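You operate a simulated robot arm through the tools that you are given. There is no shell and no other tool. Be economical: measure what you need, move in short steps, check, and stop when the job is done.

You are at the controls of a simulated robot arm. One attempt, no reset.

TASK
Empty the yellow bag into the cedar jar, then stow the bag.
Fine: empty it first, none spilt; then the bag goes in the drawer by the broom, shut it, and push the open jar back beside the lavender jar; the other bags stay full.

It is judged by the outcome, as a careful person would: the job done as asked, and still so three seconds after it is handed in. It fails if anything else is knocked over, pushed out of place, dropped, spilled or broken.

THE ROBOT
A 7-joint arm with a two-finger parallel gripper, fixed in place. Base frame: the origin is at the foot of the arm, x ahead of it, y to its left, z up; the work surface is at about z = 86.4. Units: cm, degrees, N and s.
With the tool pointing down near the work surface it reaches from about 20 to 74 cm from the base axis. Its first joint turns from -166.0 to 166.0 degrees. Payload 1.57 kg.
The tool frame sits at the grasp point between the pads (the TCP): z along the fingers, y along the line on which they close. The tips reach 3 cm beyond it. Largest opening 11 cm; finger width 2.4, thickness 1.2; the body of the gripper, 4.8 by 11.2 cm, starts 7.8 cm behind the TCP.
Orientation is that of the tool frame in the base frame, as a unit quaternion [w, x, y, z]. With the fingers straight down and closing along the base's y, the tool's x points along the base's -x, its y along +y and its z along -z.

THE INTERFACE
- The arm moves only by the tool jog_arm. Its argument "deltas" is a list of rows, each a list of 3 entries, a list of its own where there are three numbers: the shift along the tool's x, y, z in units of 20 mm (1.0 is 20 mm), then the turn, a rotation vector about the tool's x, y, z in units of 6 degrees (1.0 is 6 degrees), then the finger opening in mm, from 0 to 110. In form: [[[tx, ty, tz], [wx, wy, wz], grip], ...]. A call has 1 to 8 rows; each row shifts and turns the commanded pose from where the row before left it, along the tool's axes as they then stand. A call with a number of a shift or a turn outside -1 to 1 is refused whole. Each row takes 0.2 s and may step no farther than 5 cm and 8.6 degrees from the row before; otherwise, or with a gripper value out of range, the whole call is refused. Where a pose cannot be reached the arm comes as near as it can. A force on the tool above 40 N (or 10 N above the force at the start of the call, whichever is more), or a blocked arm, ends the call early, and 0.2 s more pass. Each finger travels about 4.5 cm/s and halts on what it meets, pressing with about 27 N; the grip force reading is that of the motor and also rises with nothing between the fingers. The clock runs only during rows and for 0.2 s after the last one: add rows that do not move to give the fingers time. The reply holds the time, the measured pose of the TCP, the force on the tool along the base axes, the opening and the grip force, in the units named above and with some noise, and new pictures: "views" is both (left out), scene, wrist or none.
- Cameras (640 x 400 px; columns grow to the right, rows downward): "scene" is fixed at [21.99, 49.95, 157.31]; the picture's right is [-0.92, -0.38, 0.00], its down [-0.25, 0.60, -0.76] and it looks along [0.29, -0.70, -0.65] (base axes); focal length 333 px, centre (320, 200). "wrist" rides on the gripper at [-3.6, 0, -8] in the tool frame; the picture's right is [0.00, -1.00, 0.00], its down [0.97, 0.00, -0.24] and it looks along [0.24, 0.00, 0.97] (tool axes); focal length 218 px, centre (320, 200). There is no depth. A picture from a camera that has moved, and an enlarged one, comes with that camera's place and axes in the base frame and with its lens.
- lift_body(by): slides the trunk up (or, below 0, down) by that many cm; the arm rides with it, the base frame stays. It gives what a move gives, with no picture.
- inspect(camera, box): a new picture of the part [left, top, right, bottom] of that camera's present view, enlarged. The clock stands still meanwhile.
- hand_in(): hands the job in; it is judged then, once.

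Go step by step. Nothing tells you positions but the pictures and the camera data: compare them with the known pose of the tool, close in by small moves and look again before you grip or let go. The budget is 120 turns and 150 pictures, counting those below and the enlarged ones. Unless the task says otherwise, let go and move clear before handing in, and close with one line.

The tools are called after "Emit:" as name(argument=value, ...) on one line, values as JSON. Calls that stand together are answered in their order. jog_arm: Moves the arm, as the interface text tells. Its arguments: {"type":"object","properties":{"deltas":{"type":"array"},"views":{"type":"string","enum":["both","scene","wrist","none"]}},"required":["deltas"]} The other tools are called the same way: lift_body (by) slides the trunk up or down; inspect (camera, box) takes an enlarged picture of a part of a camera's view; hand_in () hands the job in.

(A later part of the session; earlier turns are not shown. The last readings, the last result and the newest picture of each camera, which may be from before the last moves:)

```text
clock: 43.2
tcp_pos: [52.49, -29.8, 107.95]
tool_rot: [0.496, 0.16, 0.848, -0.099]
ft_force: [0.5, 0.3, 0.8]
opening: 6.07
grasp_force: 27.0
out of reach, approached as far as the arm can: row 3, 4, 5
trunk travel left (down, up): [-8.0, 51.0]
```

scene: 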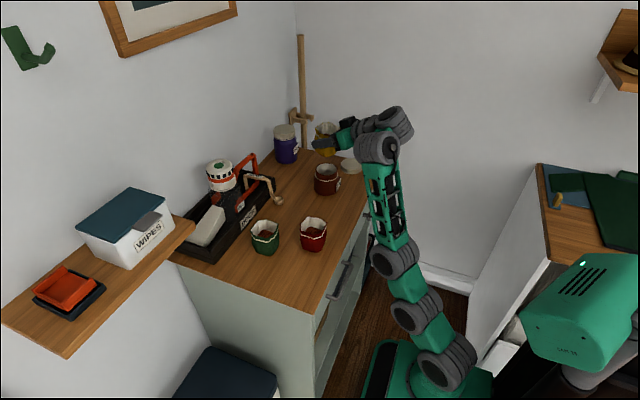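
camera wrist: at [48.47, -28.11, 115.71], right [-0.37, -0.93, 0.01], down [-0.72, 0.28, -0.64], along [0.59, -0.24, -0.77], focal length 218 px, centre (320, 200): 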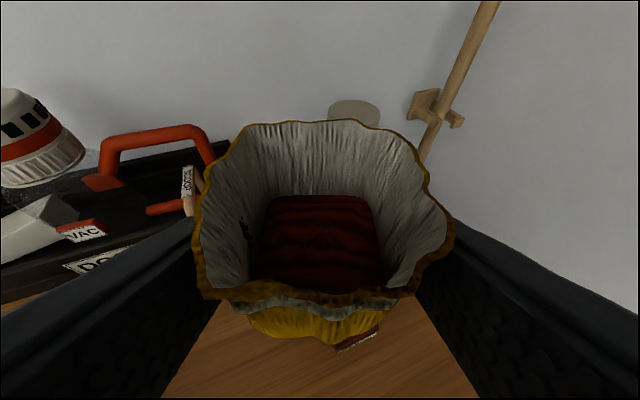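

Pitch -29° is the limit here. Yawing the tool further toward -y worked well earlier, so I'll try that with more pitch-up.

Emit:
jog_arm(deltas=[[[0, 0, 0], [0.87, 0, 0.49], 58], [[0, 0, 0], [0.87, 0, 0.49], 58], [[0, 0, 0], [0.87, -0.3, 0.49], 58], [[0, 0, 0], [0.87, -0.5, 0.49], 58], [[0, 0, 0], [0.87, -0.5, 0.49], 58], [[0, 0, 0], [0.87, -0.5, 0.49], 58], [[0, 0, 0], [0.87, -0.5, 0.49], 58], [[0, 0, 0], [0, 0, 0], 58]], views="scene")

```text
clock: 45.0
tcp_pos: [53.84, -30.43, 109.42]
tool_rot: [0.525, 0.433, 0.669, -0.3]
ft_force: [-0.1, 0.4, -0.4]
opening: 6.1
grasp_force: 27.5
out of reach, approached as far as the arm can: row 4, 5, 6
trunk travel left (down, up): [-8.0, 51.0]
```

scene: 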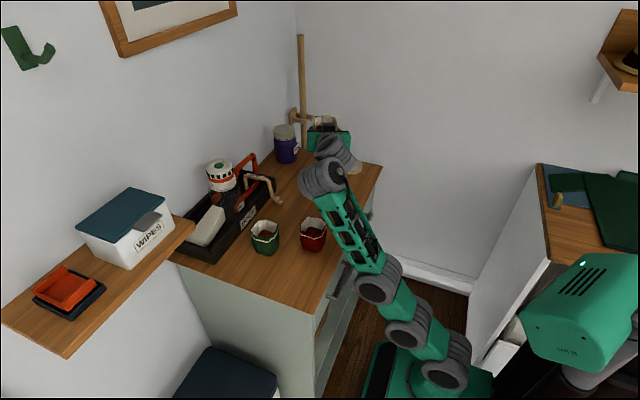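

Pitch is now -16° at azimuth -63°, which allows up to about 128° of tilt by rolling. I'll move to the pour start beside the jar, then lower the trunk.

Emit:
jog_arm(deltas=[[[-0.08, 0.365, 0.715], [0, 0, 0], 58], [[-0.08, 0.365, 0.715], [0, 0, 0], 58], [[-0.08, 0.365, 0.715], [0, 0, 0], 58], [[-0.08, 0.365, 0.715], [0, 0, 0], 58], [[0, 0, 0], [0, 0, 0], 58]])

Emit:
inspect(camera="scene", box=[260, 90, 420, 190])

```text
clock: 46.2
tcp_pos: [58.39, -33.99, 107.61]
tool_rot: [0.525, 0.433, 0.669, -0.3]
ft_force: [0.1, 0.4, 0.0]
opening: 6.09
grasp_force: 27.2
out of reach, approached as far as the arm can: row 3, 4
trunk travel left (down, up): [-8.0, 51.0]
camera wrist: at [55.24, -27.99, 113.38], right [-0.89, -0.45, -0.05], down [-0.18, 0.46, -0.87], along [0.41, -0.77, -0.49], focal length 218 px, centre (320, 200)
```

scene: 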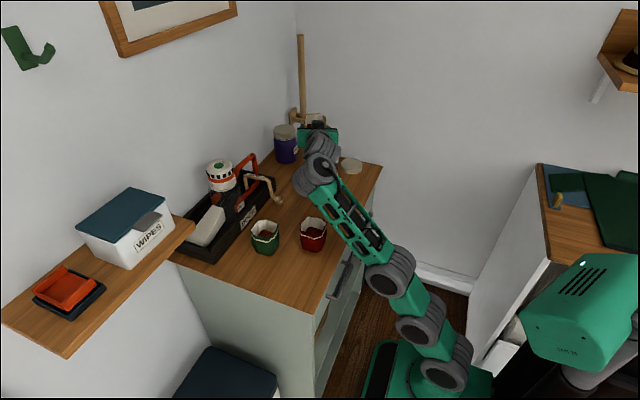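
wrist: 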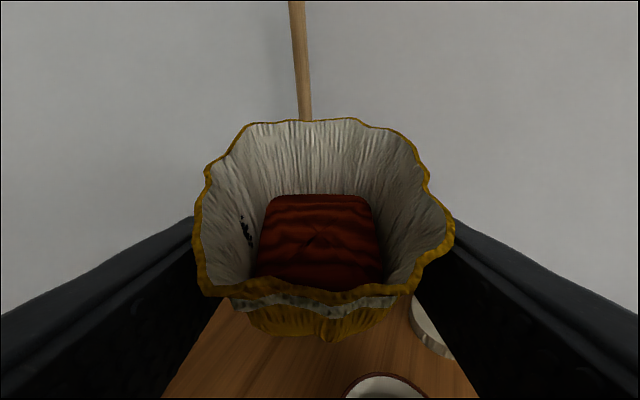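

```text
4.00 times, centred on (340, 140) of scene
camera zoom: at [21.99, 49.95, 157.31], right [-0.92, -0.38, 0.0], down [-0.25, 0.6, -0.76], along [0.29, -0.7, -0.65], focal length 1332 px, centre (240, 440)
```

zoom: 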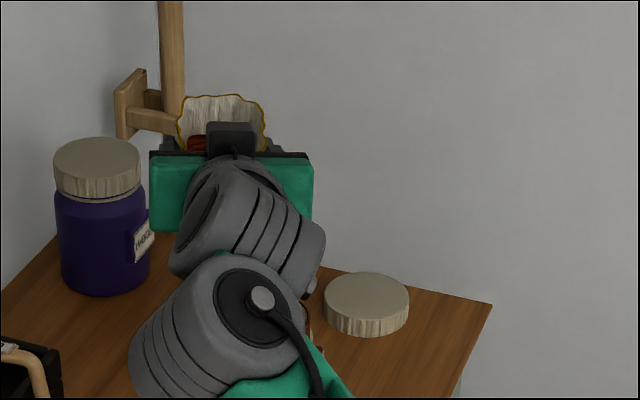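

The jar rim shows just below the bag in the wrist view, consistent with centre (54.6, -33.5). Lowering the trunk to pouring height.

Emit:
lift_body(by=-6.8)

Emit:
jog_arm(deltas=[[[0, 0, 0], [0, 0, 1], 58], [[0, 0, 0], [0, 0, 1], 58], [[0, 0, 0], [0, 0, 1], 58], [[0, 0, 0], [0, 0, 1], 58], [[0, 0, 0], [0, 0, 1], 58]])

```text
clock: 47.3
tcp_pos: [58.42, -33.96, 100.8]
tool_rot: [0.524, 0.433, 0.669, -0.299]
ft_force: [0.2, -0.6, -0.2]
opening: 6.09
grasp_force: 26.6
trunk travel left (down, up): [-1.2, 57.8]
```

```text
clock: 48.5
tcp_pos: [58.38, -34.02, 100.81]
tool_rot: [0.584, 0.592, 0.533, -0.154]
ft_force: [0.2, 0.2, -1.0]
opening: 6.09
grasp_force: 26.7
trunk travel left (down, up): [-1.2, 57.8]
camera wrist: at [53.59, -28.69, 106.02], right [-0.81, -0.25, -0.53], down [0.27, 0.64, -0.72], along [0.52, -0.72, -0.46], focal length 218 px, centre (320, 200)
```

scene: 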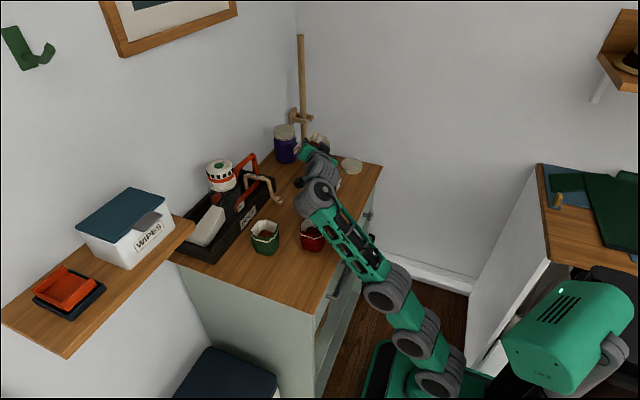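
wrist: 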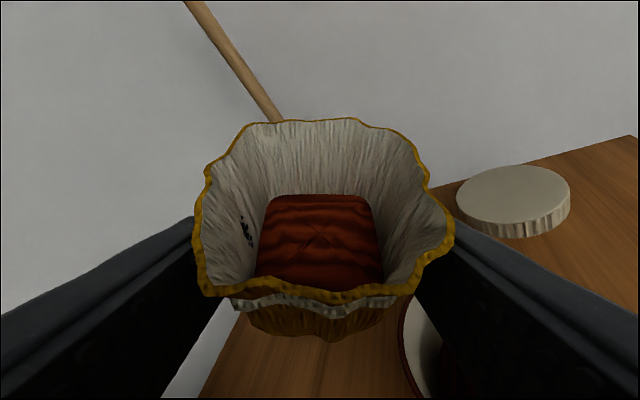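

Roll works and the jar is visible right under the lower lip side. Continuing the roll with the lip kept over the jar.

Emit:
jog_arm(deltas=[[[0, 0, 0], [0, 0, 1], 58], [[0, 0, 0], [0, 0, 1], 58], [[0, 0, 0], [0, 0, 1], 58], [[0, 0, 0], [0, 0, 1], 58], [[0, 0, 0], [0, 0, 1], 58]], views="wrist")

```text
clock: 49.7
tcp_pos: [58.45, -33.99, 100.88]
tool_rot: [0.605, 0.71, 0.362, 0.003]
ft_force: [-0.4, 0.3, -0.1]
opening: 6.07
grasp_force: 27.1
trunk travel left (down, up): [-1.2, 57.8]
camera wrist: at [52.28, -28.92, 104.71], right [-0.51, 0.01, -0.86], down [0.61, 0.71, -0.36], along [0.61, -0.71, -0.37], focal length 218 px, centre (320, 200)
```

wrist: 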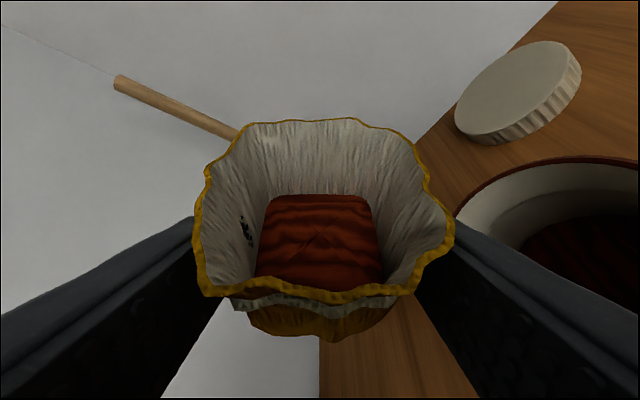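

The geometry matches, with the jar about at (54.3, -33.8). Rolling on to about 90° with a small correction.

Emit:
jog_arm(deltas=[[[-0.045, 0, 0.02], [0, 0, 1], 58], [[-0.045, 0, 0.02], [0, 0, 1], 58], [[-0.045, 0, 0.02], [0, 0, 1], 58], [[-0.045, 0, 0.02], [0, 0, 1], 58], [[-0.045, 0, 0.02], [0, 0, 1], 58]], views="both")

```text
clock: 50.9
tcp_pos: [58.28, -34.39, 101.02]
tool_rot: [0.582, 0.78, 0.166, 0.159]
ft_force: [0.0, -0.2, -1.1]
opening: 6.06
grasp_force: 27.1
trunk travel left (down, up): [-1.2, 57.8]
camera wrist: at [51.49, -29.11, 102.96], right [-0.07, 0.27, -0.96], down [0.76, 0.64, 0.12], along [0.64, -0.72, -0.25], focal length 218 px, centre (320, 200)
```

scene: 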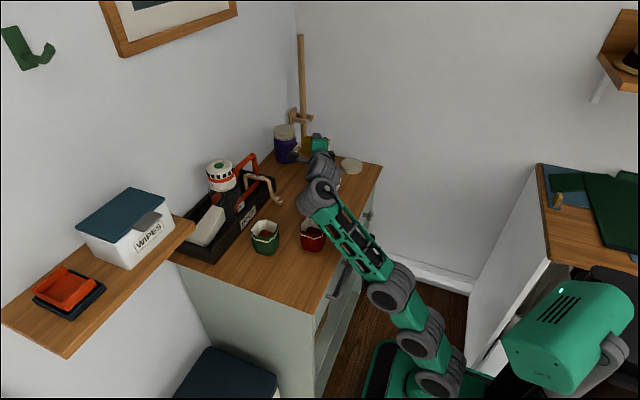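
wrist: 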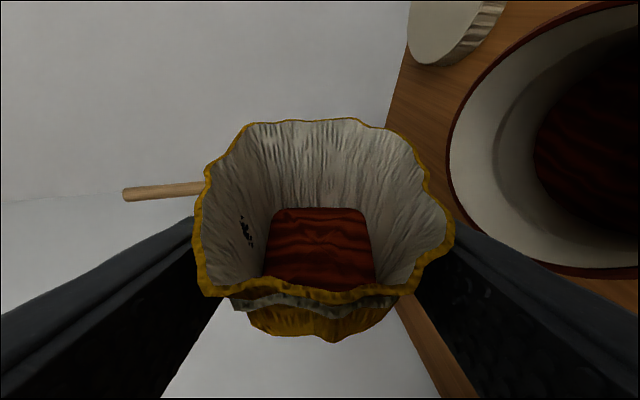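

Chips are beginning to move and the jar mouth sits under the lip. I'll shift slightly toward the jar centre and roll further.

Emit:
jog_arm(deltas=[[[-0.23, 0.036, -0.014], [0, 0, 0.8], 58], [[-0.23, 0.036, -0.014], [0, 0, 0.8], 58], [[-0.23, 0.036, -0.014], [0, 0, 0.8], 58], [[-0.23, 0.036, -0.014], [0, 0, 0.9], 58]], views="wrist")

```text
clock: 51.9
tcp_pos: [56.46, -35.01, 100.9]
tool_rot: [0.547, 0.797, 0.03, 0.256]
ft_force: [-0.3, -0.1, -0.5]
opening: 6.06
grasp_force: 26.7
trunk travel left (down, up): [-1.2, 57.8]
camera wrist: at [49.9, -29.35, 101.82], right [0.23, 0.4, -0.89], down [0.73, 0.52, 0.43], along [0.64, -0.75, -0.17], focal length 218 px, centre (320, 200)
```

wrist: 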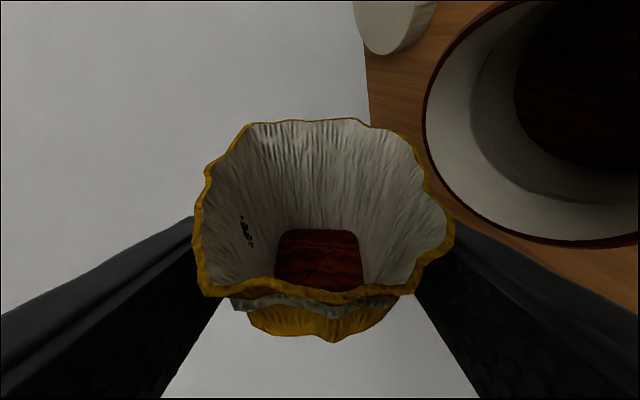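

The bag's level is dropping and the jar's is rising, with the lip over the mouth. Continuing to roll.

Emit:
jog_arm(deltas=[[[-0.076, 0.01, -0.1], [0, 0, 0.83], 58], [[-0.076, 0.01, -0.1], [0, 0, 0.83], 58], [[-0.076, 0.01, -0.1], [0, 0, 0.83], 58], [[-0.076, 0.01, -0.1], [0, 0, 0.83], 58]], views="wrist")

```text
clock: 52.9
tcp_pos: [55.65, -34.54, 100.79]
tool_rot: [0.494, 0.79, -0.108, 0.347]
ft_force: [0.0, -0.2, -0.3]
opening: 6.08
grasp_force: 27.2
trunk travel left (down, up): [-1.2, 57.8]
camera wrist: at [49.44, -28.34, 100.78], right [0.51, 0.49, -0.7], down [0.61, 0.37, 0.7], along [0.61, -0.79, -0.1], focal length 218 px, centre (320, 200)
```

wrist: 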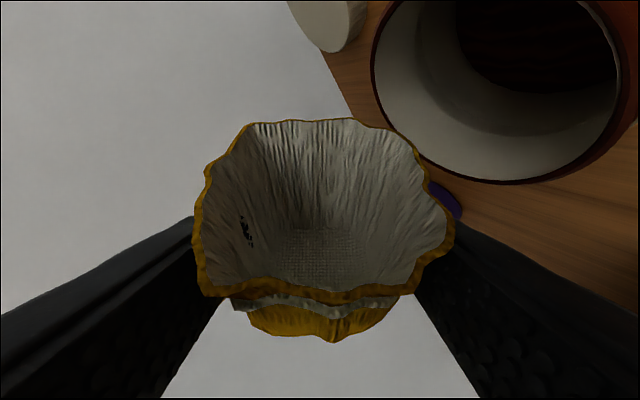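

The bag looks empty and the chips are in the jar. I'll dwell briefly, raise the trunk and roll the bag back upright.

Emit:
jog_arm(deltas=[[[0, 0, 0], [0, 0, 0.7], 58], [[0, 0, 0], [0, 0, 0.7], 58], [[0, 0, 0], [0, 0, 0], 58], [[0, 0, 0], [0, 0, 0], 58], [[0, 0, 0], [0, 0, 0], 58]])

Emit:
lift_body(by=8)

Emit:
jog_arm(deltas=[[[0, 0, 0], [0, 0, -1], 58], [[0, 0, 0], [0, 0, -1], 58], [[0, 0, 0], [0, 0, -1], 58], [[0, 0, 0], [0, 0, -1], 58], [[0, 0, 0], [0, 0, -1], 58], [[0, 0, 0], [0, 0, -1], 58], [[0, 0, 0], [0, 0, -1], 58], [[0, 0, 0], [0, 0, -1], 58]], views="none")

Emit:
jog_arm(deltas=[[[0, 0, 0], [0, 0, -1], 58], [[0, 0, 0], [0, 0, -1], 58], [[0, 0, 0], [0, 0, -1], 58], [[0, 0, 0], [0, 0, -1], 58], [[0, 0, 0], [0, 0, -1], 58], [[0, 0, 0], [0, 0, -1], 58], [[0, 0, 0], [0, 0, -1], 58], [[0, 0, 0], [0, 0, -1], 58]], views="none")

Emit:
jog_arm(deltas=[[[0, 0, 0], [0, 0, -1], 58], [[0, 0, 0], [0, 0, -1], 58], [[0, 0, 0], [0, 0, -1], 58], [[0, 0, 0], [0, 0, -1], 58], [[0, 0, 0], [0, 0, -1], 58], [[0, 0, 0], [0, 0, -1], 58], [[0, 0, 0], [0, 0, -1], 58]])

```text
clock: 54.1
tcp_pos: [55.64, -34.61, 100.88]
tool_rot: [0.468, 0.779, -0.166, 0.383]
ft_force: [-0.2, -0.9, -0.8]
opening: 6.1
grasp_force: 26.9
trunk travel left (down, up): [-1.2, 57.8]
camera wrist: at [49.77, -28.08, 100.5], right [0.62, 0.51, -0.6], down [0.53, 0.3, 0.79], along [0.59, -0.81, -0.08], focal length 218 px, centre (320, 200)
```

scene: 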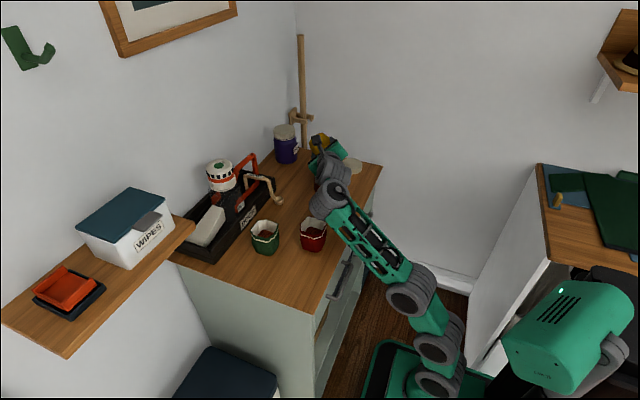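
wrist: 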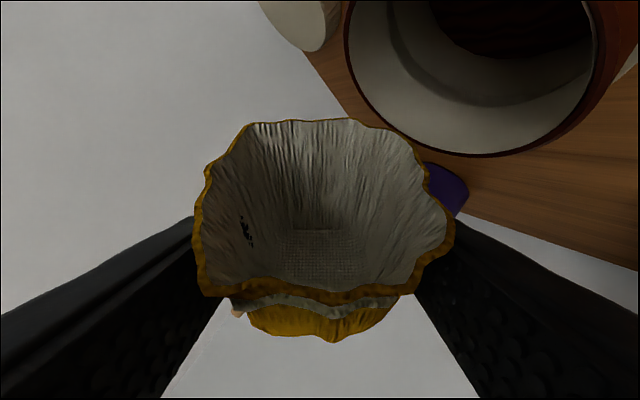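

```text
clock: 55.3
tcp_pos: [55.49, -34.68, 108.95]
tool_rot: [0.468, 0.78, -0.165, 0.382]
ft_force: [0.3, 0.6, 0.7]
opening: 6.07
grasp_force: 27.8
trunk travel left (down, up): [-9.2, 49.8]
```

```text
clock: 57.1
tcp_pos: [55.42, -34.63, 109.08]
tool_rot: [0.583, 0.779, 0.167, 0.158]
ft_force: [0.3, 0.4, -0.2]
opening: 6.09
grasp_force: 27.4
trunk travel left (down, up): [-9.2, 49.8]
```

```text
clock: 58.9
tcp_pos: [55.66, -34.6, 108.91]
tool_rot: [0.597, 0.644, 0.47, -0.092]
ft_force: [-0.7, 0.0, 0.3]
opening: 6.09
grasp_force: 27.3
trunk travel left (down, up): [-9.2, 49.8]
```

```text
clock: 60.5
tcp_pos: [55.63, -34.6, 108.87]
tool_rot: [0.524, 0.433, 0.669, -0.299]
ft_force: [0.0, 0.7, 0.1]
opening: 6.06
grasp_force: 27.0
trunk travel left (down, up): [-9.2, 49.8]
camera wrist: at [52.43, -28.69, 114.65], right [-0.89, -0.45, -0.05], down [-0.18, 0.46, -0.87], along [0.41, -0.77, -0.49], focal length 218 px, centre (320, 200)
```

scene: 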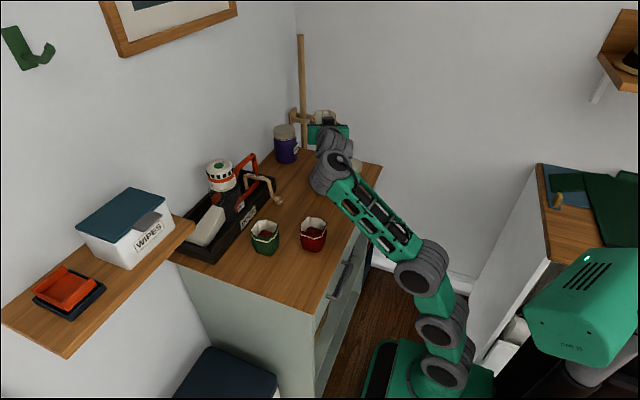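
wrist: 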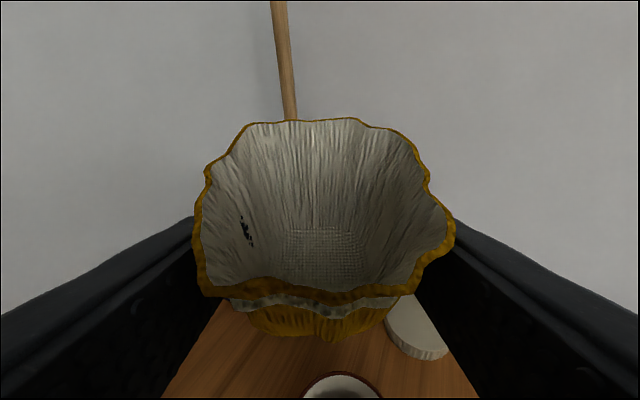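

The bag is empty and upright again, and I see no spill. I'll turn the tool back to the bag-upright gripping orientation and bring it to the free spot near (50, -20).

Emit:
jog_arm(deltas=[[[0, 0, 0], [-0.86, 0.49, -0.51], 58], [[0, 0, 0], [-0.86, 0.49, -0.51], 58], [[0, 0, 0], [-0.86, 0.49, -0.51], 58], [[0, 0, 0], [-0.86, 0.49, -0.51], 58], [[0, 0, 0], [-0.86, 0.49, -0.51], 58], [[0, 0, 0], [-0.86, 0.49, -0.51], 58], [[0, 0, 0], [-0.86, 0.49, -0.51], 58], [[0, 0, 0], [0, 0, 0], 58]], views="scene")

Emit:
inspect(camera="scene", box=[260, 120, 400, 208])

```text
clock: 62.3
tcp_pos: [53.94, -35.11, 107.47]
tool_rot: [0.461, 0.199, 0.857, -0.116]
ft_force: [0.4, 0.3, 0.1]
opening: 6.07
grasp_force: 26.8
out of reach, approached as far as the arm can: row 7
trunk travel left (down, up): [-9.2, 49.8]
```

scene: 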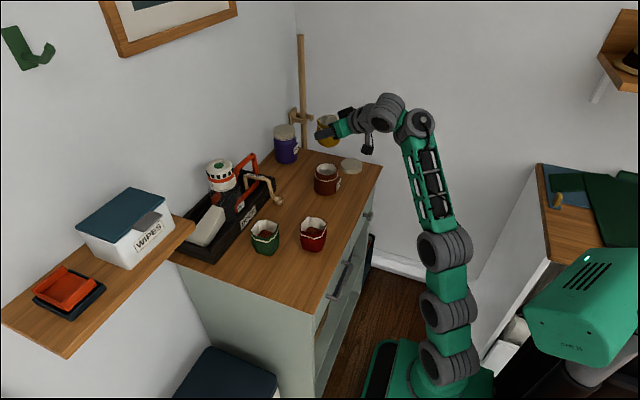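

```text
4.55 times, centred on (330, 164) of scene
camera zoom: at [21.99, 49.95, 157.31], right [-0.92, -0.38, 0.0], down [-0.25, 0.6, -0.76], along [0.29, -0.7, -0.65], focal length 1514 px, centre (274, 364)
```

zoom: 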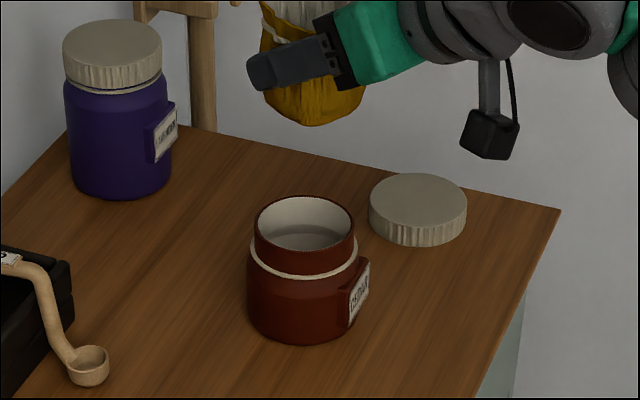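

The table is clean and the jar untouched. Moving the bag to above its temporary resting spot.

Emit:
jog_arm(deltas=[[[0.44, 0.83, -0.6], [0, 0.083, 0], 58], [[0.44, 0.83, -0.6], [0, 0.083, 0], 58], [[0.44, 0.83, -0.6], [0, 0.083, 0], 58], [[0.44, 0.83, -0.6], [0, 0.083, 0], 58], [[0.44, 0.83, -0.6], [0, 0.083, 0], 58], [[0.44, 0.83, -0.6], [0, 0.083, 0], 58], [[0.44, 0.83, -0.6], [0, 0.083, 0], 58], [[0, 0, 0], [0, 0, 0], 58]], views="scene")

```text
clock: 64.1
tcp_pos: [49.94, -20.07, 106.88]
tool_rot: [0.435, 0.202, 0.871, -0.11]
ft_force: [-0.5, -0.6, -0.4]
opening: 6.07
grasp_force: 26.9
trunk travel left (down, up): [-9.2, 49.8]
```

scene: 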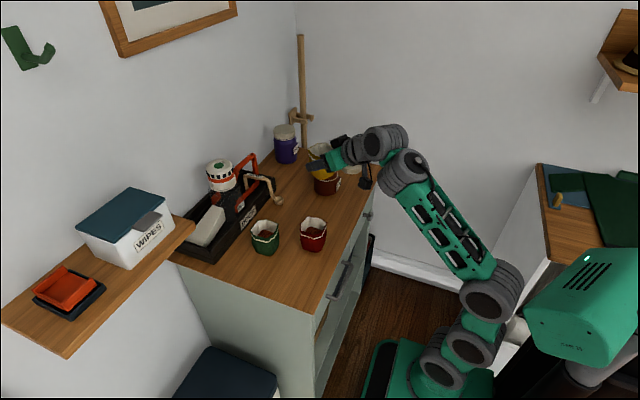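

Bag is upright at (50, -20). Lowering with the trunk and then the arm to set it down.

Emit:
lift_body(by=-9.2)

Emit:
jog_arm(deltas=[[[0.6, 0, 0.45], [0, 0, 0], 58], [[0.6, 0, 0.45], [0, 0, 0], 58], [[0.6, 0, 0.45], [0, 0, 0], 58], [[0.5, 0, 0.37], [0, 0, 0], 58], [[0, 0, 0], [0, 0, 0], 58]])

Emit:
inspect(camera="scene", box=[260, 150, 420, 250])

```text
clock: 65.3
tcp_pos: [49.95, -19.99, 97.71]
tool_rot: [0.435, 0.203, 0.87, -0.11]
ft_force: [-0.5, -0.3, -0.5]
opening: 6.08
grasp_force: 26.7
trunk travel left (down, up): [0.0, 59.0]
```

```text
clock: 66.5
tcp_pos: [49.89, -20.04, 92.02]
tool_rot: [0.434, 0.203, 0.871, -0.111]
ft_force: [-0.8, -0.5, -1.4]
opening: 6.09
grasp_force: 27.2
trunk travel left (down, up): [0.0, 59.0]
camera wrist: at [46.17, -18.0, 99.87], right [-0.45, -0.89, 0.02], down [-0.69, 0.34, -0.64], along [0.56, -0.3, -0.77], focal length 218 px, centre (320, 200)
```

scene: 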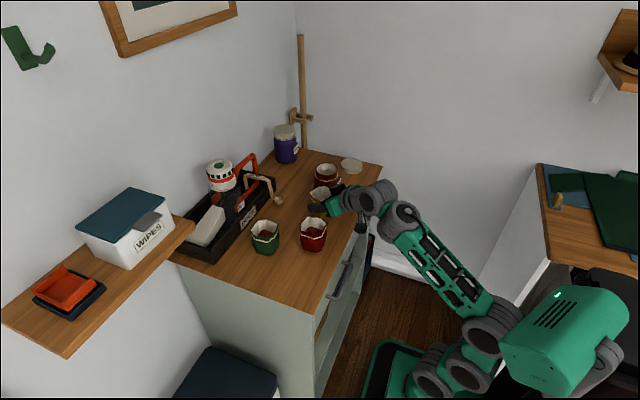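
wrist: 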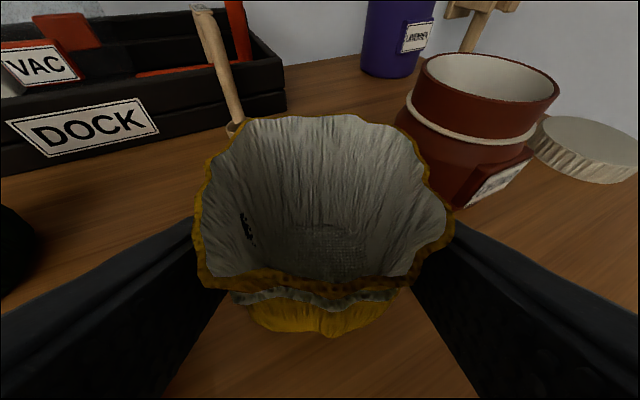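

```text
4.00 times, centred on (340, 200) of scene
camera zoom: at [21.99, 49.95, 157.31], right [-0.92, -0.38, 0.0], down [-0.25, 0.6, -0.76], along [0.29, -0.7, -0.65], focal length 1332 px, centre (240, 200)
```

zoom: 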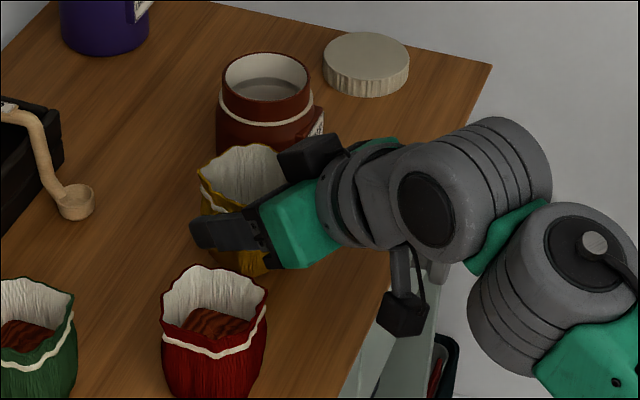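

Bag just above the table. Lowering the last 8 mm, then opening slightly.

Emit:
jog_arm(deltas=[[[0.16, 0, 0.12], [0, 0, 0], 58], [[0.12, 0, 0.09], [0, 0, 0], 58], [[0, 0, 0], [0, 0, 0], 58]], views="none")

Emit:
jog_arm(deltas=[[[0, 0, 0], [0, 0, 0], 66], [[0, 0, 0], [0, 0, 0], 72], [[0, 0, 0], [0, 0, 0], 80], [[0, 0, 0], [0, 0, 0], 90], [[0, 0, 0], [0, 0, 0], 94], [[0, 0, 0], [0, 0, 0], 94]], views="wrist")

```text
clock: 67.3
tcp_pos: [49.96, -20.05, 91.39]
tool_rot: [0.435, 0.204, 0.87, -0.111]
ft_force: [0.7, -0.3, -0.2]
opening: 6.08
grasp_force: 27.3
trunk travel left (down, up): [0.0, 59.0]
```

```text
clock: 68.8
tcp_pos: [49.76, -20.06, 91.33]
tool_rot: [0.434, 0.204, 0.87, -0.111]
ft_force: [-0.3, 0.3, 0.6]
opening: 9.4
grasp_force: 0.0
trunk travel left (down, up): [0.0, 59.0]
camera wrist: at [46.17, -17.95, 99.17], right [-0.45, -0.89, 0.02], down [-0.69, 0.34, -0.64], along [0.56, -0.3, -0.77], focal length 218 px, centre (320, 200)
```

wrist: 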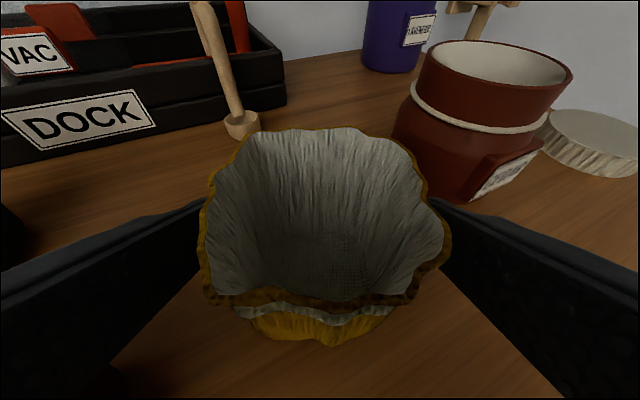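

The bag stands on its own. I'll rise straight up with the trunk, then look at the cabinet front.

Emit:
lift_body(by=16)

Emit:
jog_arm(deltas=[[[0.6, -0.6, -0.8], [0, 0, 0], 94], [[0.6, -0.6, -0.8], [0, 0, 0], 94], [[0.6, -0.6, -0.8], [0, 0, 0], 94], [[0.6, -0.6, -0.8], [0, 0, 0], 94], [[0.6, -0.6, -0.8], [0, 0, 0], 94], [[0.6, -0.6, -0.8], [0, 0, 0], 94], [[0.6, -0.6, -0.8], [0, 0, 0], 94]])

```text
clock: 70.6
tcp_pos: [49.99, -20.09, 107.36]
tool_rot: [0.435, 0.203, 0.87, -0.111]
ft_force: [-0.2, 0.0, -0.4]
opening: 9.41
grasp_force: 0.2
trunk travel left (down, up): [-16.0, 43.0]
```

```text
clock: 72.2
tcp_pos: [33.24, -21.3, 107.45]
tool_rot: [0.436, 0.202, 0.87, -0.111]
ft_force: [0.2, 0.4, -0.1]
opening: 9.42
grasp_force: 0.0
trunk travel left (down, up): [-16.0, 43.0]
camera wrist: at [29.71, -19.17, 115.24], right [-0.45, -0.89, 0.02], down [-0.69, 0.34, -0.64], along [0.56, -0.3, -0.77], focal length 218 px, centre (320, 200)
```

scene: 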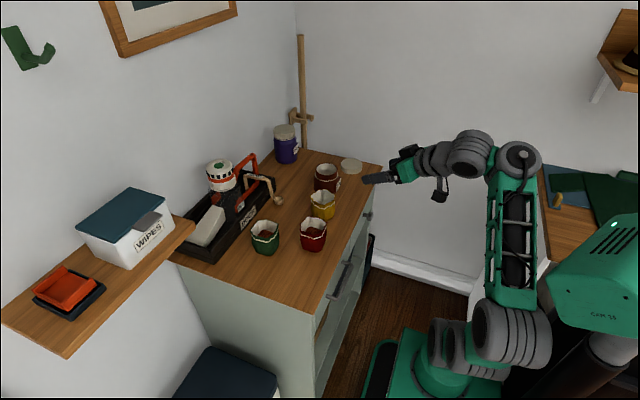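
wrist: 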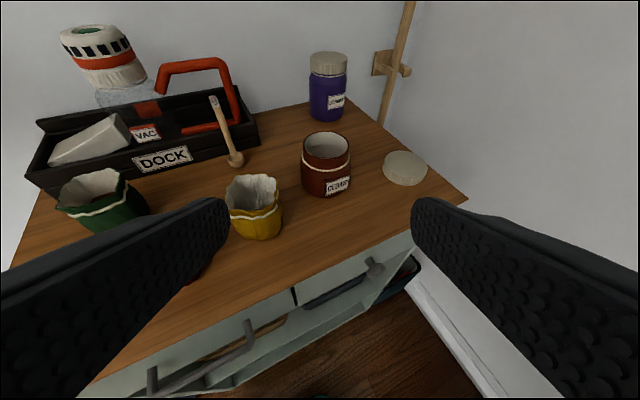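

The view now shows two drawers in the front: a bar handle on the left and a knob on the right, nearer the broom. I'll zoom in.

Emit:
inspect(camera="wrist", box=[200, 220, 456, 380])

Emit:
inspect(camera="scene", box=[310, 190, 406, 250])

```text
2.50 times, centred on (328, 300) of wrist
camera zoom: at [29.71, -19.17, 115.24], right [-0.45, -0.89, 0.02], down [-0.69, 0.34, -0.64], along [0.56, -0.3, -0.77], focal length 546 px, centre (300, -50)
```

zoom: 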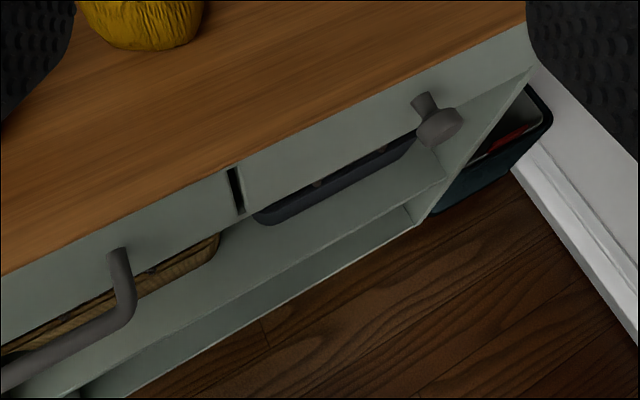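

```text
6.67 times, centred on (358, 220) of scene
camera zoom: at [21.99, 49.95, 157.31], right [-0.92, -0.38, 0.0], down [-0.25, 0.6, -0.76], along [0.29, -0.7, -0.65], focal length 2220 px, centre (67, 67)
```

zoom: 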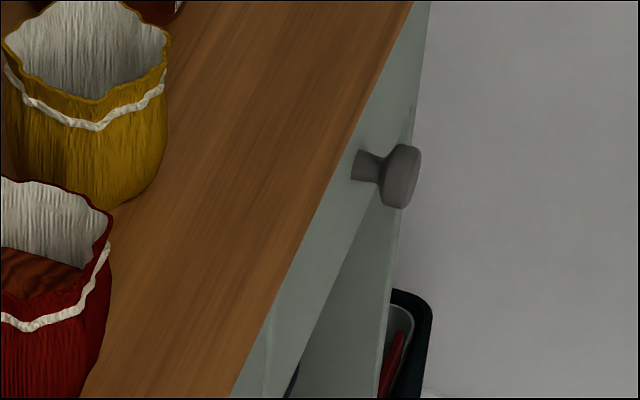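

The right drawer, by the broom, is closed with a mushroom knob at about (38.6, -36.1, 76.1). I'll turn the tool to point forward and steeply down, then move in front of and above the knob.

Emit:
jog_arm(deltas=[[[0, 0, 0], [-0.517, 0.633, -0.538], 80], [[0, 0, 0], [-0.517, 0.633, -0.538], 80], [[0, 0, 0], [-0.517, 0.633, -0.538], 80], [[0, 0, 0], [-0.517, 0.633, -0.538], 80], [[0, 0, 0], [-0.517, 0.633, -0.538], 80], [[0, 0, 0], [-0.517, 0.633, -0.538], 80]], views="none")

Emit:
jog_arm(deltas=[[[0, -1, 0], [0, 0, 0], 80], [[0, -1, 0], [0, 0, 0], 80], [[0, -1, 0], [0, 0, 0], 80], [[0, -1, 0], [0, 0, 0], 80], [[0, -1, 0], [0, 0, 0], 80], [[0, -1, 0], [0, 0, 0], 80], [[0, -1, 0], [0, 0, 0], 80]])

```text
clock: 73.6
tcp_pos: [35.52, -22.98, 95.33]
tool_rot: [0.275, 0.017, 0.961, -0.009]
ft_force: [0.0, 0.5, 0.2]
opening: 7.98
grasp_force: 0.0
out of reach, approached as far as the arm can: row 2, 3, 4, 5, 6
trunk travel left (down, up): [-16.0, 43.0]
```

```text
clock: 75.2
tcp_pos: [35.27, -34.52, 92.71]
tool_rot: [0.274, 0.018, 0.962, -0.009]
ft_force: [0.6, 0.4, 0.3]
opening: 8.01
grasp_force: 0.0
out of reach, approached as far as the arm can: row 1, 2, 3, 4, 5, 6, 7
trunk travel left (down, up): [-16.0, 43.0]
camera wrist: at [34.15, -34.45, 101.48], right [-0.04, -1.0, 0.01], down [-0.95, 0.04, -0.31], along [0.31, -0.02, -0.95], focal length 218 px, centre (320, 200)
```

scene: 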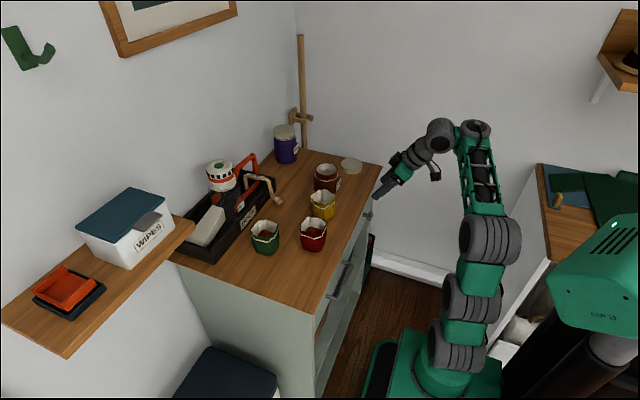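
wrist: 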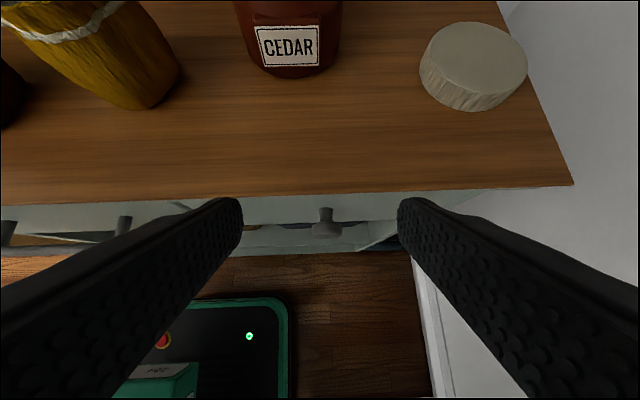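

The knob sits almost centred at y ≈ -35.8. I'll centre on it, narrow the opening and lower the trunk to knob height.

Emit:
jog_arm(deltas=[[[0, -0.35, 0], [0, 0, 0], 64], [[0, -0.35, 0], [0, 0, 0], 64], [[0, 0, 0], [0, 0, 0], 64]], views="none")

Emit:
lift_body(by=-14)

Emit:
jog_arm(deltas=[[[0, 0, 0], [0, 0, 0], 64]])

Emit:
inspect(camera="scene", box=[320, 170, 448, 250])

```text
clock: 76.0
tcp_pos: [35.14, -35.9, 92.18]
tool_rot: [0.274, 0.019, 0.961, -0.01]
ft_force: [-0.2, -0.2, -0.5]
opening: 6.4
grasp_force: 0.1
out of reach, approached as far as the arm can: row 2
trunk travel left (down, up): [-16.0, 43.0]
```

```text
clock: 77.7
tcp_pos: [35.13, -35.84, 78.09]
tool_rot: [0.273, 0.018, 0.962, -0.009]
ft_force: [0.8, 0.5, 0.9]
opening: 6.41
grasp_force: 0.1
trunk travel left (down, up): [-2.0, 57.0]
```

```text
clock: 78.0
tcp_pos: [35.33, -35.84, 78.11]
tool_rot: [0.273, 0.018, 0.962, -0.008]
ft_force: [-0.3, 0.0, 0.1]
opening: 6.4
grasp_force: 0.0
trunk travel left (down, up): [-2.0, 57.0]
camera wrist: at [34.08, -35.67, 86.99], right [-0.04, -1.0, 0.01], down [-0.95, 0.04, -0.31], along [0.31, -0.02, -0.95], focal length 218 px, centre (320, 200)
```

scene: 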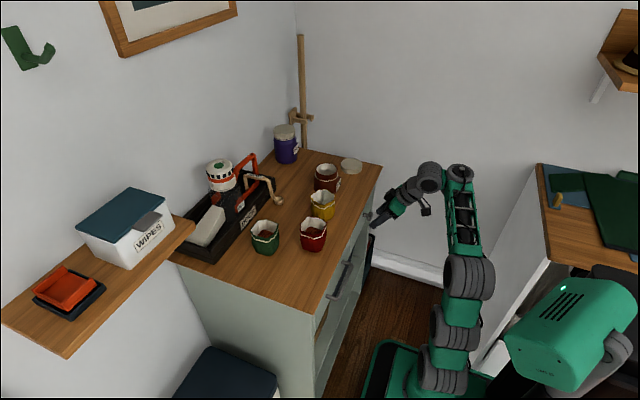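
wrist: 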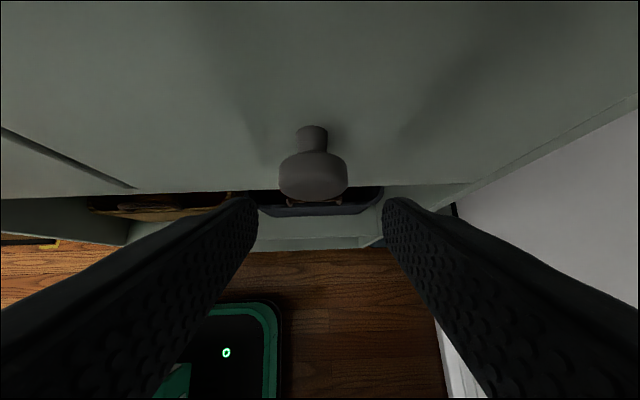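

```text
5.00 times, centred on (384, 210) of scene
camera zoom: at [21.99, 49.95, 157.31], right [-0.92, -0.38, 0.0], down [-0.25, 0.6, -0.76], along [0.29, -0.7, -0.65], focal length 1665 px, centre (0, 150)
```

zoom: 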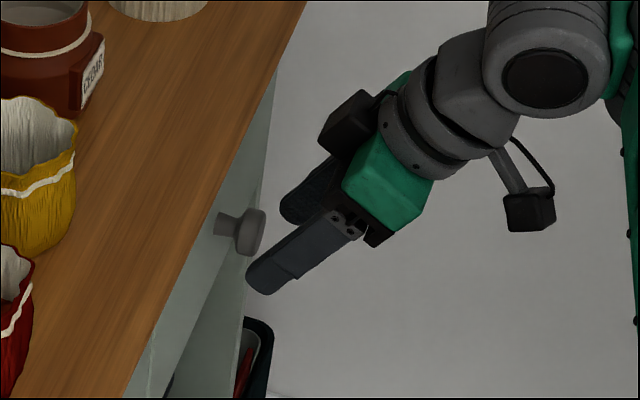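

The knob is centred between the fingers, just ahead. Moving in around its head.

Emit:
jog_arm(deltas=[[[-0.217, 0.06, 0.41], [0, 0, 0], 64], [[-0.217, 0.06, 0.41], [0, 0, 0], 64], [[-0.217, 0.06, 0.41], [0, 0, 0], 64], [[0, 0, 0], [0, 0, 0], 64]])

Emit:
inspect(camera="scene", box=[320, 170, 448, 250])

```text
clock: 79.0
tcp_pos: [37.62, -35.52, 76.87]
tool_rot: [0.274, 0.018, 0.961, -0.008]
ft_force: [-0.5, -0.1, 0.2]
opening: 6.4
grasp_force: 0.1
trunk travel left (down, up): [-2.0, 57.0]
camera wrist: at [36.49, -35.34, 85.57], right [-0.04, -1.0, 0.01], down [-0.95, 0.04, -0.31], along [0.31, -0.02, -0.95], focal length 218 px, centre (320, 200)
```

scene: 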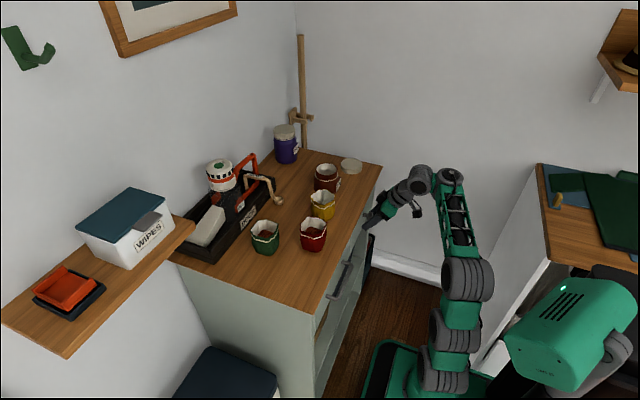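
wrist: 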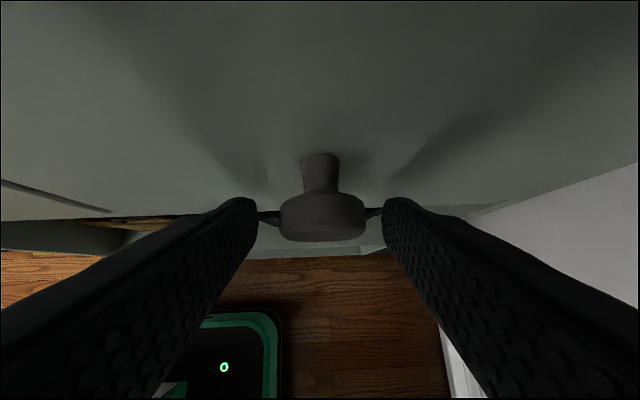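

```text
5.00 times, centred on (384, 210) of scene
camera zoom: at [21.99, 49.95, 157.31], right [-0.92, -0.38, 0.0], down [-0.25, 0.6, -0.76], along [0.29, -0.7, -0.65], focal length 1665 px, centre (0, 150)
```

zoom: 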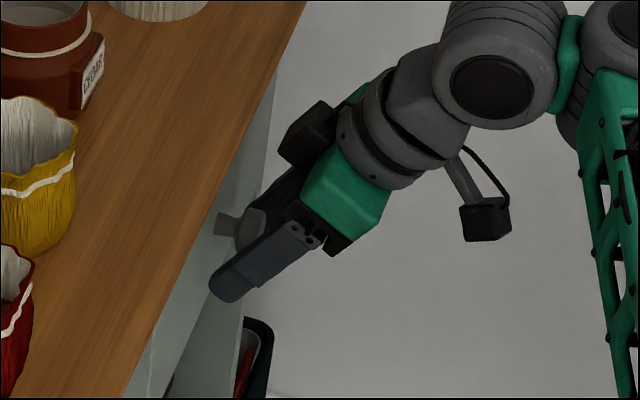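

The knob head sits between the finger pads. Closing on it.

Emit:
jog_arm(deltas=[[[0, 0, 0], [0, 0, 0], 48], [[0, 0, 0], [0, 0, 0], 38], [[0, 0, 0], [0, 0, 0], 28], [[0, 0, 0], [0, 0, 0], 20], [[0, 0, 0], [0, 0, 0], 20]], views="wrist")

```text
clock: 80.2
tcp_pos: [37.45, -35.65, 76.75]
tool_rot: [0.275, 0.019, 0.961, -0.009]
ft_force: [1.7, -8.3, 2.5]
opening: 3.36
grasp_force: 35.8
trunk travel left (down, up): [-2.0, 57.0]
camera wrist: at [36.47, -35.42, 85.57], right [-0.04, -1.0, 0.01], down [-0.95, 0.04, -0.31], along [0.31, -0.02, -0.95], focal length 218 px, centre (320, 200)
```

wrist: 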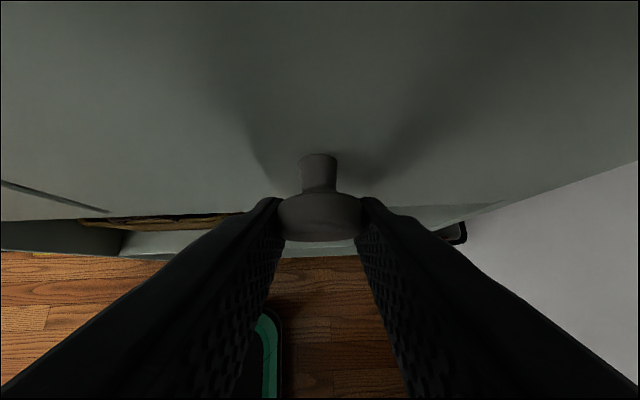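

Gripped at 3.4 cm. Easing the side load and pulling straight back a few centimetres to test.

Emit:
jog_arm(deltas=[[[0, -0.1, 0], [0, 0, 0], 20], [[0.43, 0, -0.265], [0, 0, 0], 20], [[0.43, 0, -0.265], [0, 0, 0], 20], [[0.43, 0, -0.265], [0, 0, 0], 20], [[0.43, 0, -0.265], [0, 0, 0], 20]])

```text
clock: 81.5
tcp_pos: [33.39, -35.6, 76.72]
tool_rot: [0.275, 0.019, 0.961, -0.011]
ft_force: [0.5, -0.5, 8.5]
opening: 3.34
grasp_force: 41.2
trunk travel left (down, up): [-2.0, 57.0]
camera wrist: at [32.35, -35.4, 85.57], right [-0.04, -1.0, 0.01], down [-0.95, 0.04, -0.31], along [0.31, -0.02, -0.95], focal length 218 px, centre (320, 200)
```

scene: 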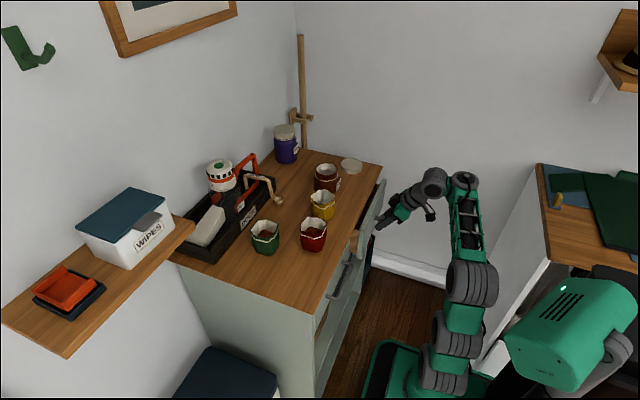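
wrist: 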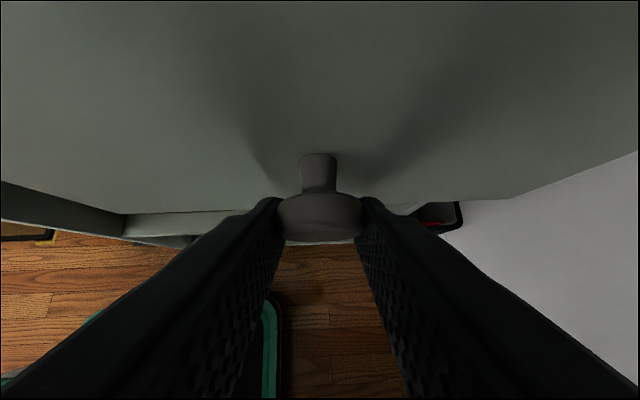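

The drawer is sliding out. Continuing the pull.

Emit:
jog_arm(deltas=[[[0.55, 0, -0.4], [0, 0, 0], 20], [[0.6, 0, -0.38], [0, 0, 0], 20], [[0.6, 0, -0.38], [0, 0, 0], 20], [[0.6, 0, -0.38], [0, 0, 0], 20], [[0.6, 0, -0.38], [0, 0, 0], 20], [[0.6, 0, -0.38], [0, 0, 0], 20]])

```text
clock: 82.5
tcp_pos: [28.95, -35.66, 75.95]
tool_rot: [0.276, 0.022, 0.961, -0.014]
ft_force: [-0.9, -19.8, 2.1]
opening: 3.19
grasp_force: 40.2
out of reach, approached as far as the arm can: row 3, 4, 5
trunk travel left (down, up): [-2.0, 57.0]
stopped in row 5: the force on the tool passed its limit (the readings are from after the stop); the commanded pose is now the measured one
camera wrist: at [27.78, -35.37, 84.82], right [-0.05, -1.0, 0.01], down [-0.95, 0.04, -0.31], along [0.31, -0.03, -0.95], focal length 218 px, centre (320, 200)
```

scene: 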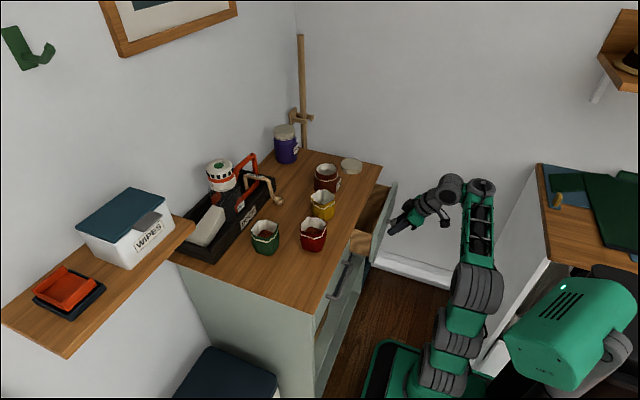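
wrist: 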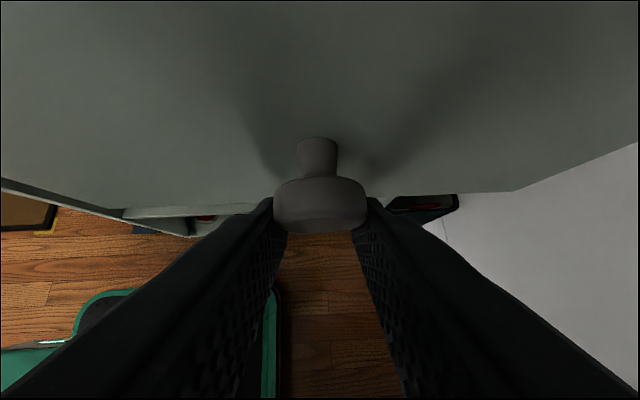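

The drawer is about 8.5 cm out and the arm is at its limit in this pose. I'll let go of the knob, rise, and pull the drawer further from inside its front panel with a downward-pointing tool.

Emit:
jog_arm(deltas=[[[0, 0, 0], [0, 0, 0], 40], [[0, 0, 0], [0, 0, 0], 56], [[0, 0, 0], [0, 0, 0], 64], [[0, 0, 0], [0, 0, 0], 64]], views="none")

Emit:
lift_body(by=22)

Emit:
jog_arm(deltas=[[[0, 0, 0], [0, 0.9, 0], 30], [[0, 0, 0], [0, 0.9, 0], 20], [[0, 0, 0], [0, 0.9, 0], 10], [[0, 0, 0], [0, 0.9, 0], 4], [[0, 0, 0], [0, 0.9, 0], 4], [[0, 0, 0], [0, 0.8, 0], 4]])

```text
clock: 83.5
tcp_pos: [28.89, -35.46, 75.96]
tool_rot: [0.276, 0.02, 0.961, -0.011]
ft_force: [0.0, -0.3, -0.3]
opening: 6.4
grasp_force: 0.0
trunk travel left (down, up): [-2.0, 57.0]
```

```text
clock: 85.8
tcp_pos: [28.87, -35.42, 97.93]
tool_rot: [0.275, 0.021, 0.961, -0.012]
ft_force: [0.7, -0.2, 0.1]
opening: 6.4
grasp_force: 0.1
trunk travel left (down, up): [-24.0, 35.0]
```

```text
clock: 87.2
tcp_pos: [28.81, -34.57, 94.31]
tool_rot: [0.001, 0.023, 1.0, -0.005]
ft_force: [-0.2, -0.5, 0.0]
opening: 0.4
grasp_force: 0.1
out of reach, approached as far as the arm can: row 1, 2, 3, 4, 5
trunk travel left (down, up): [-24.0, 35.0]
camera wrist: at [32.43, -34.55, 102.4], right [-0.04, -1.0, 0.01], down [-0.97, 0.04, 0.24], along [-0.24, 0.0, -0.97], focal length 218 px, centre (320, 200)
```

scene: 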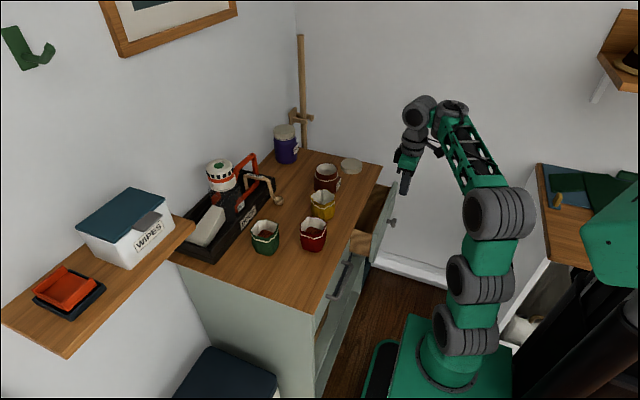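
wrist: 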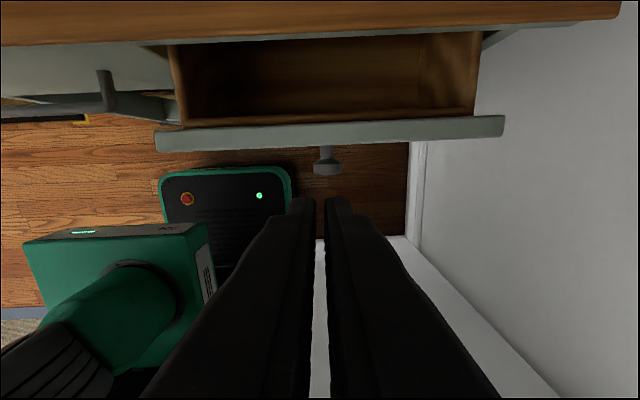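

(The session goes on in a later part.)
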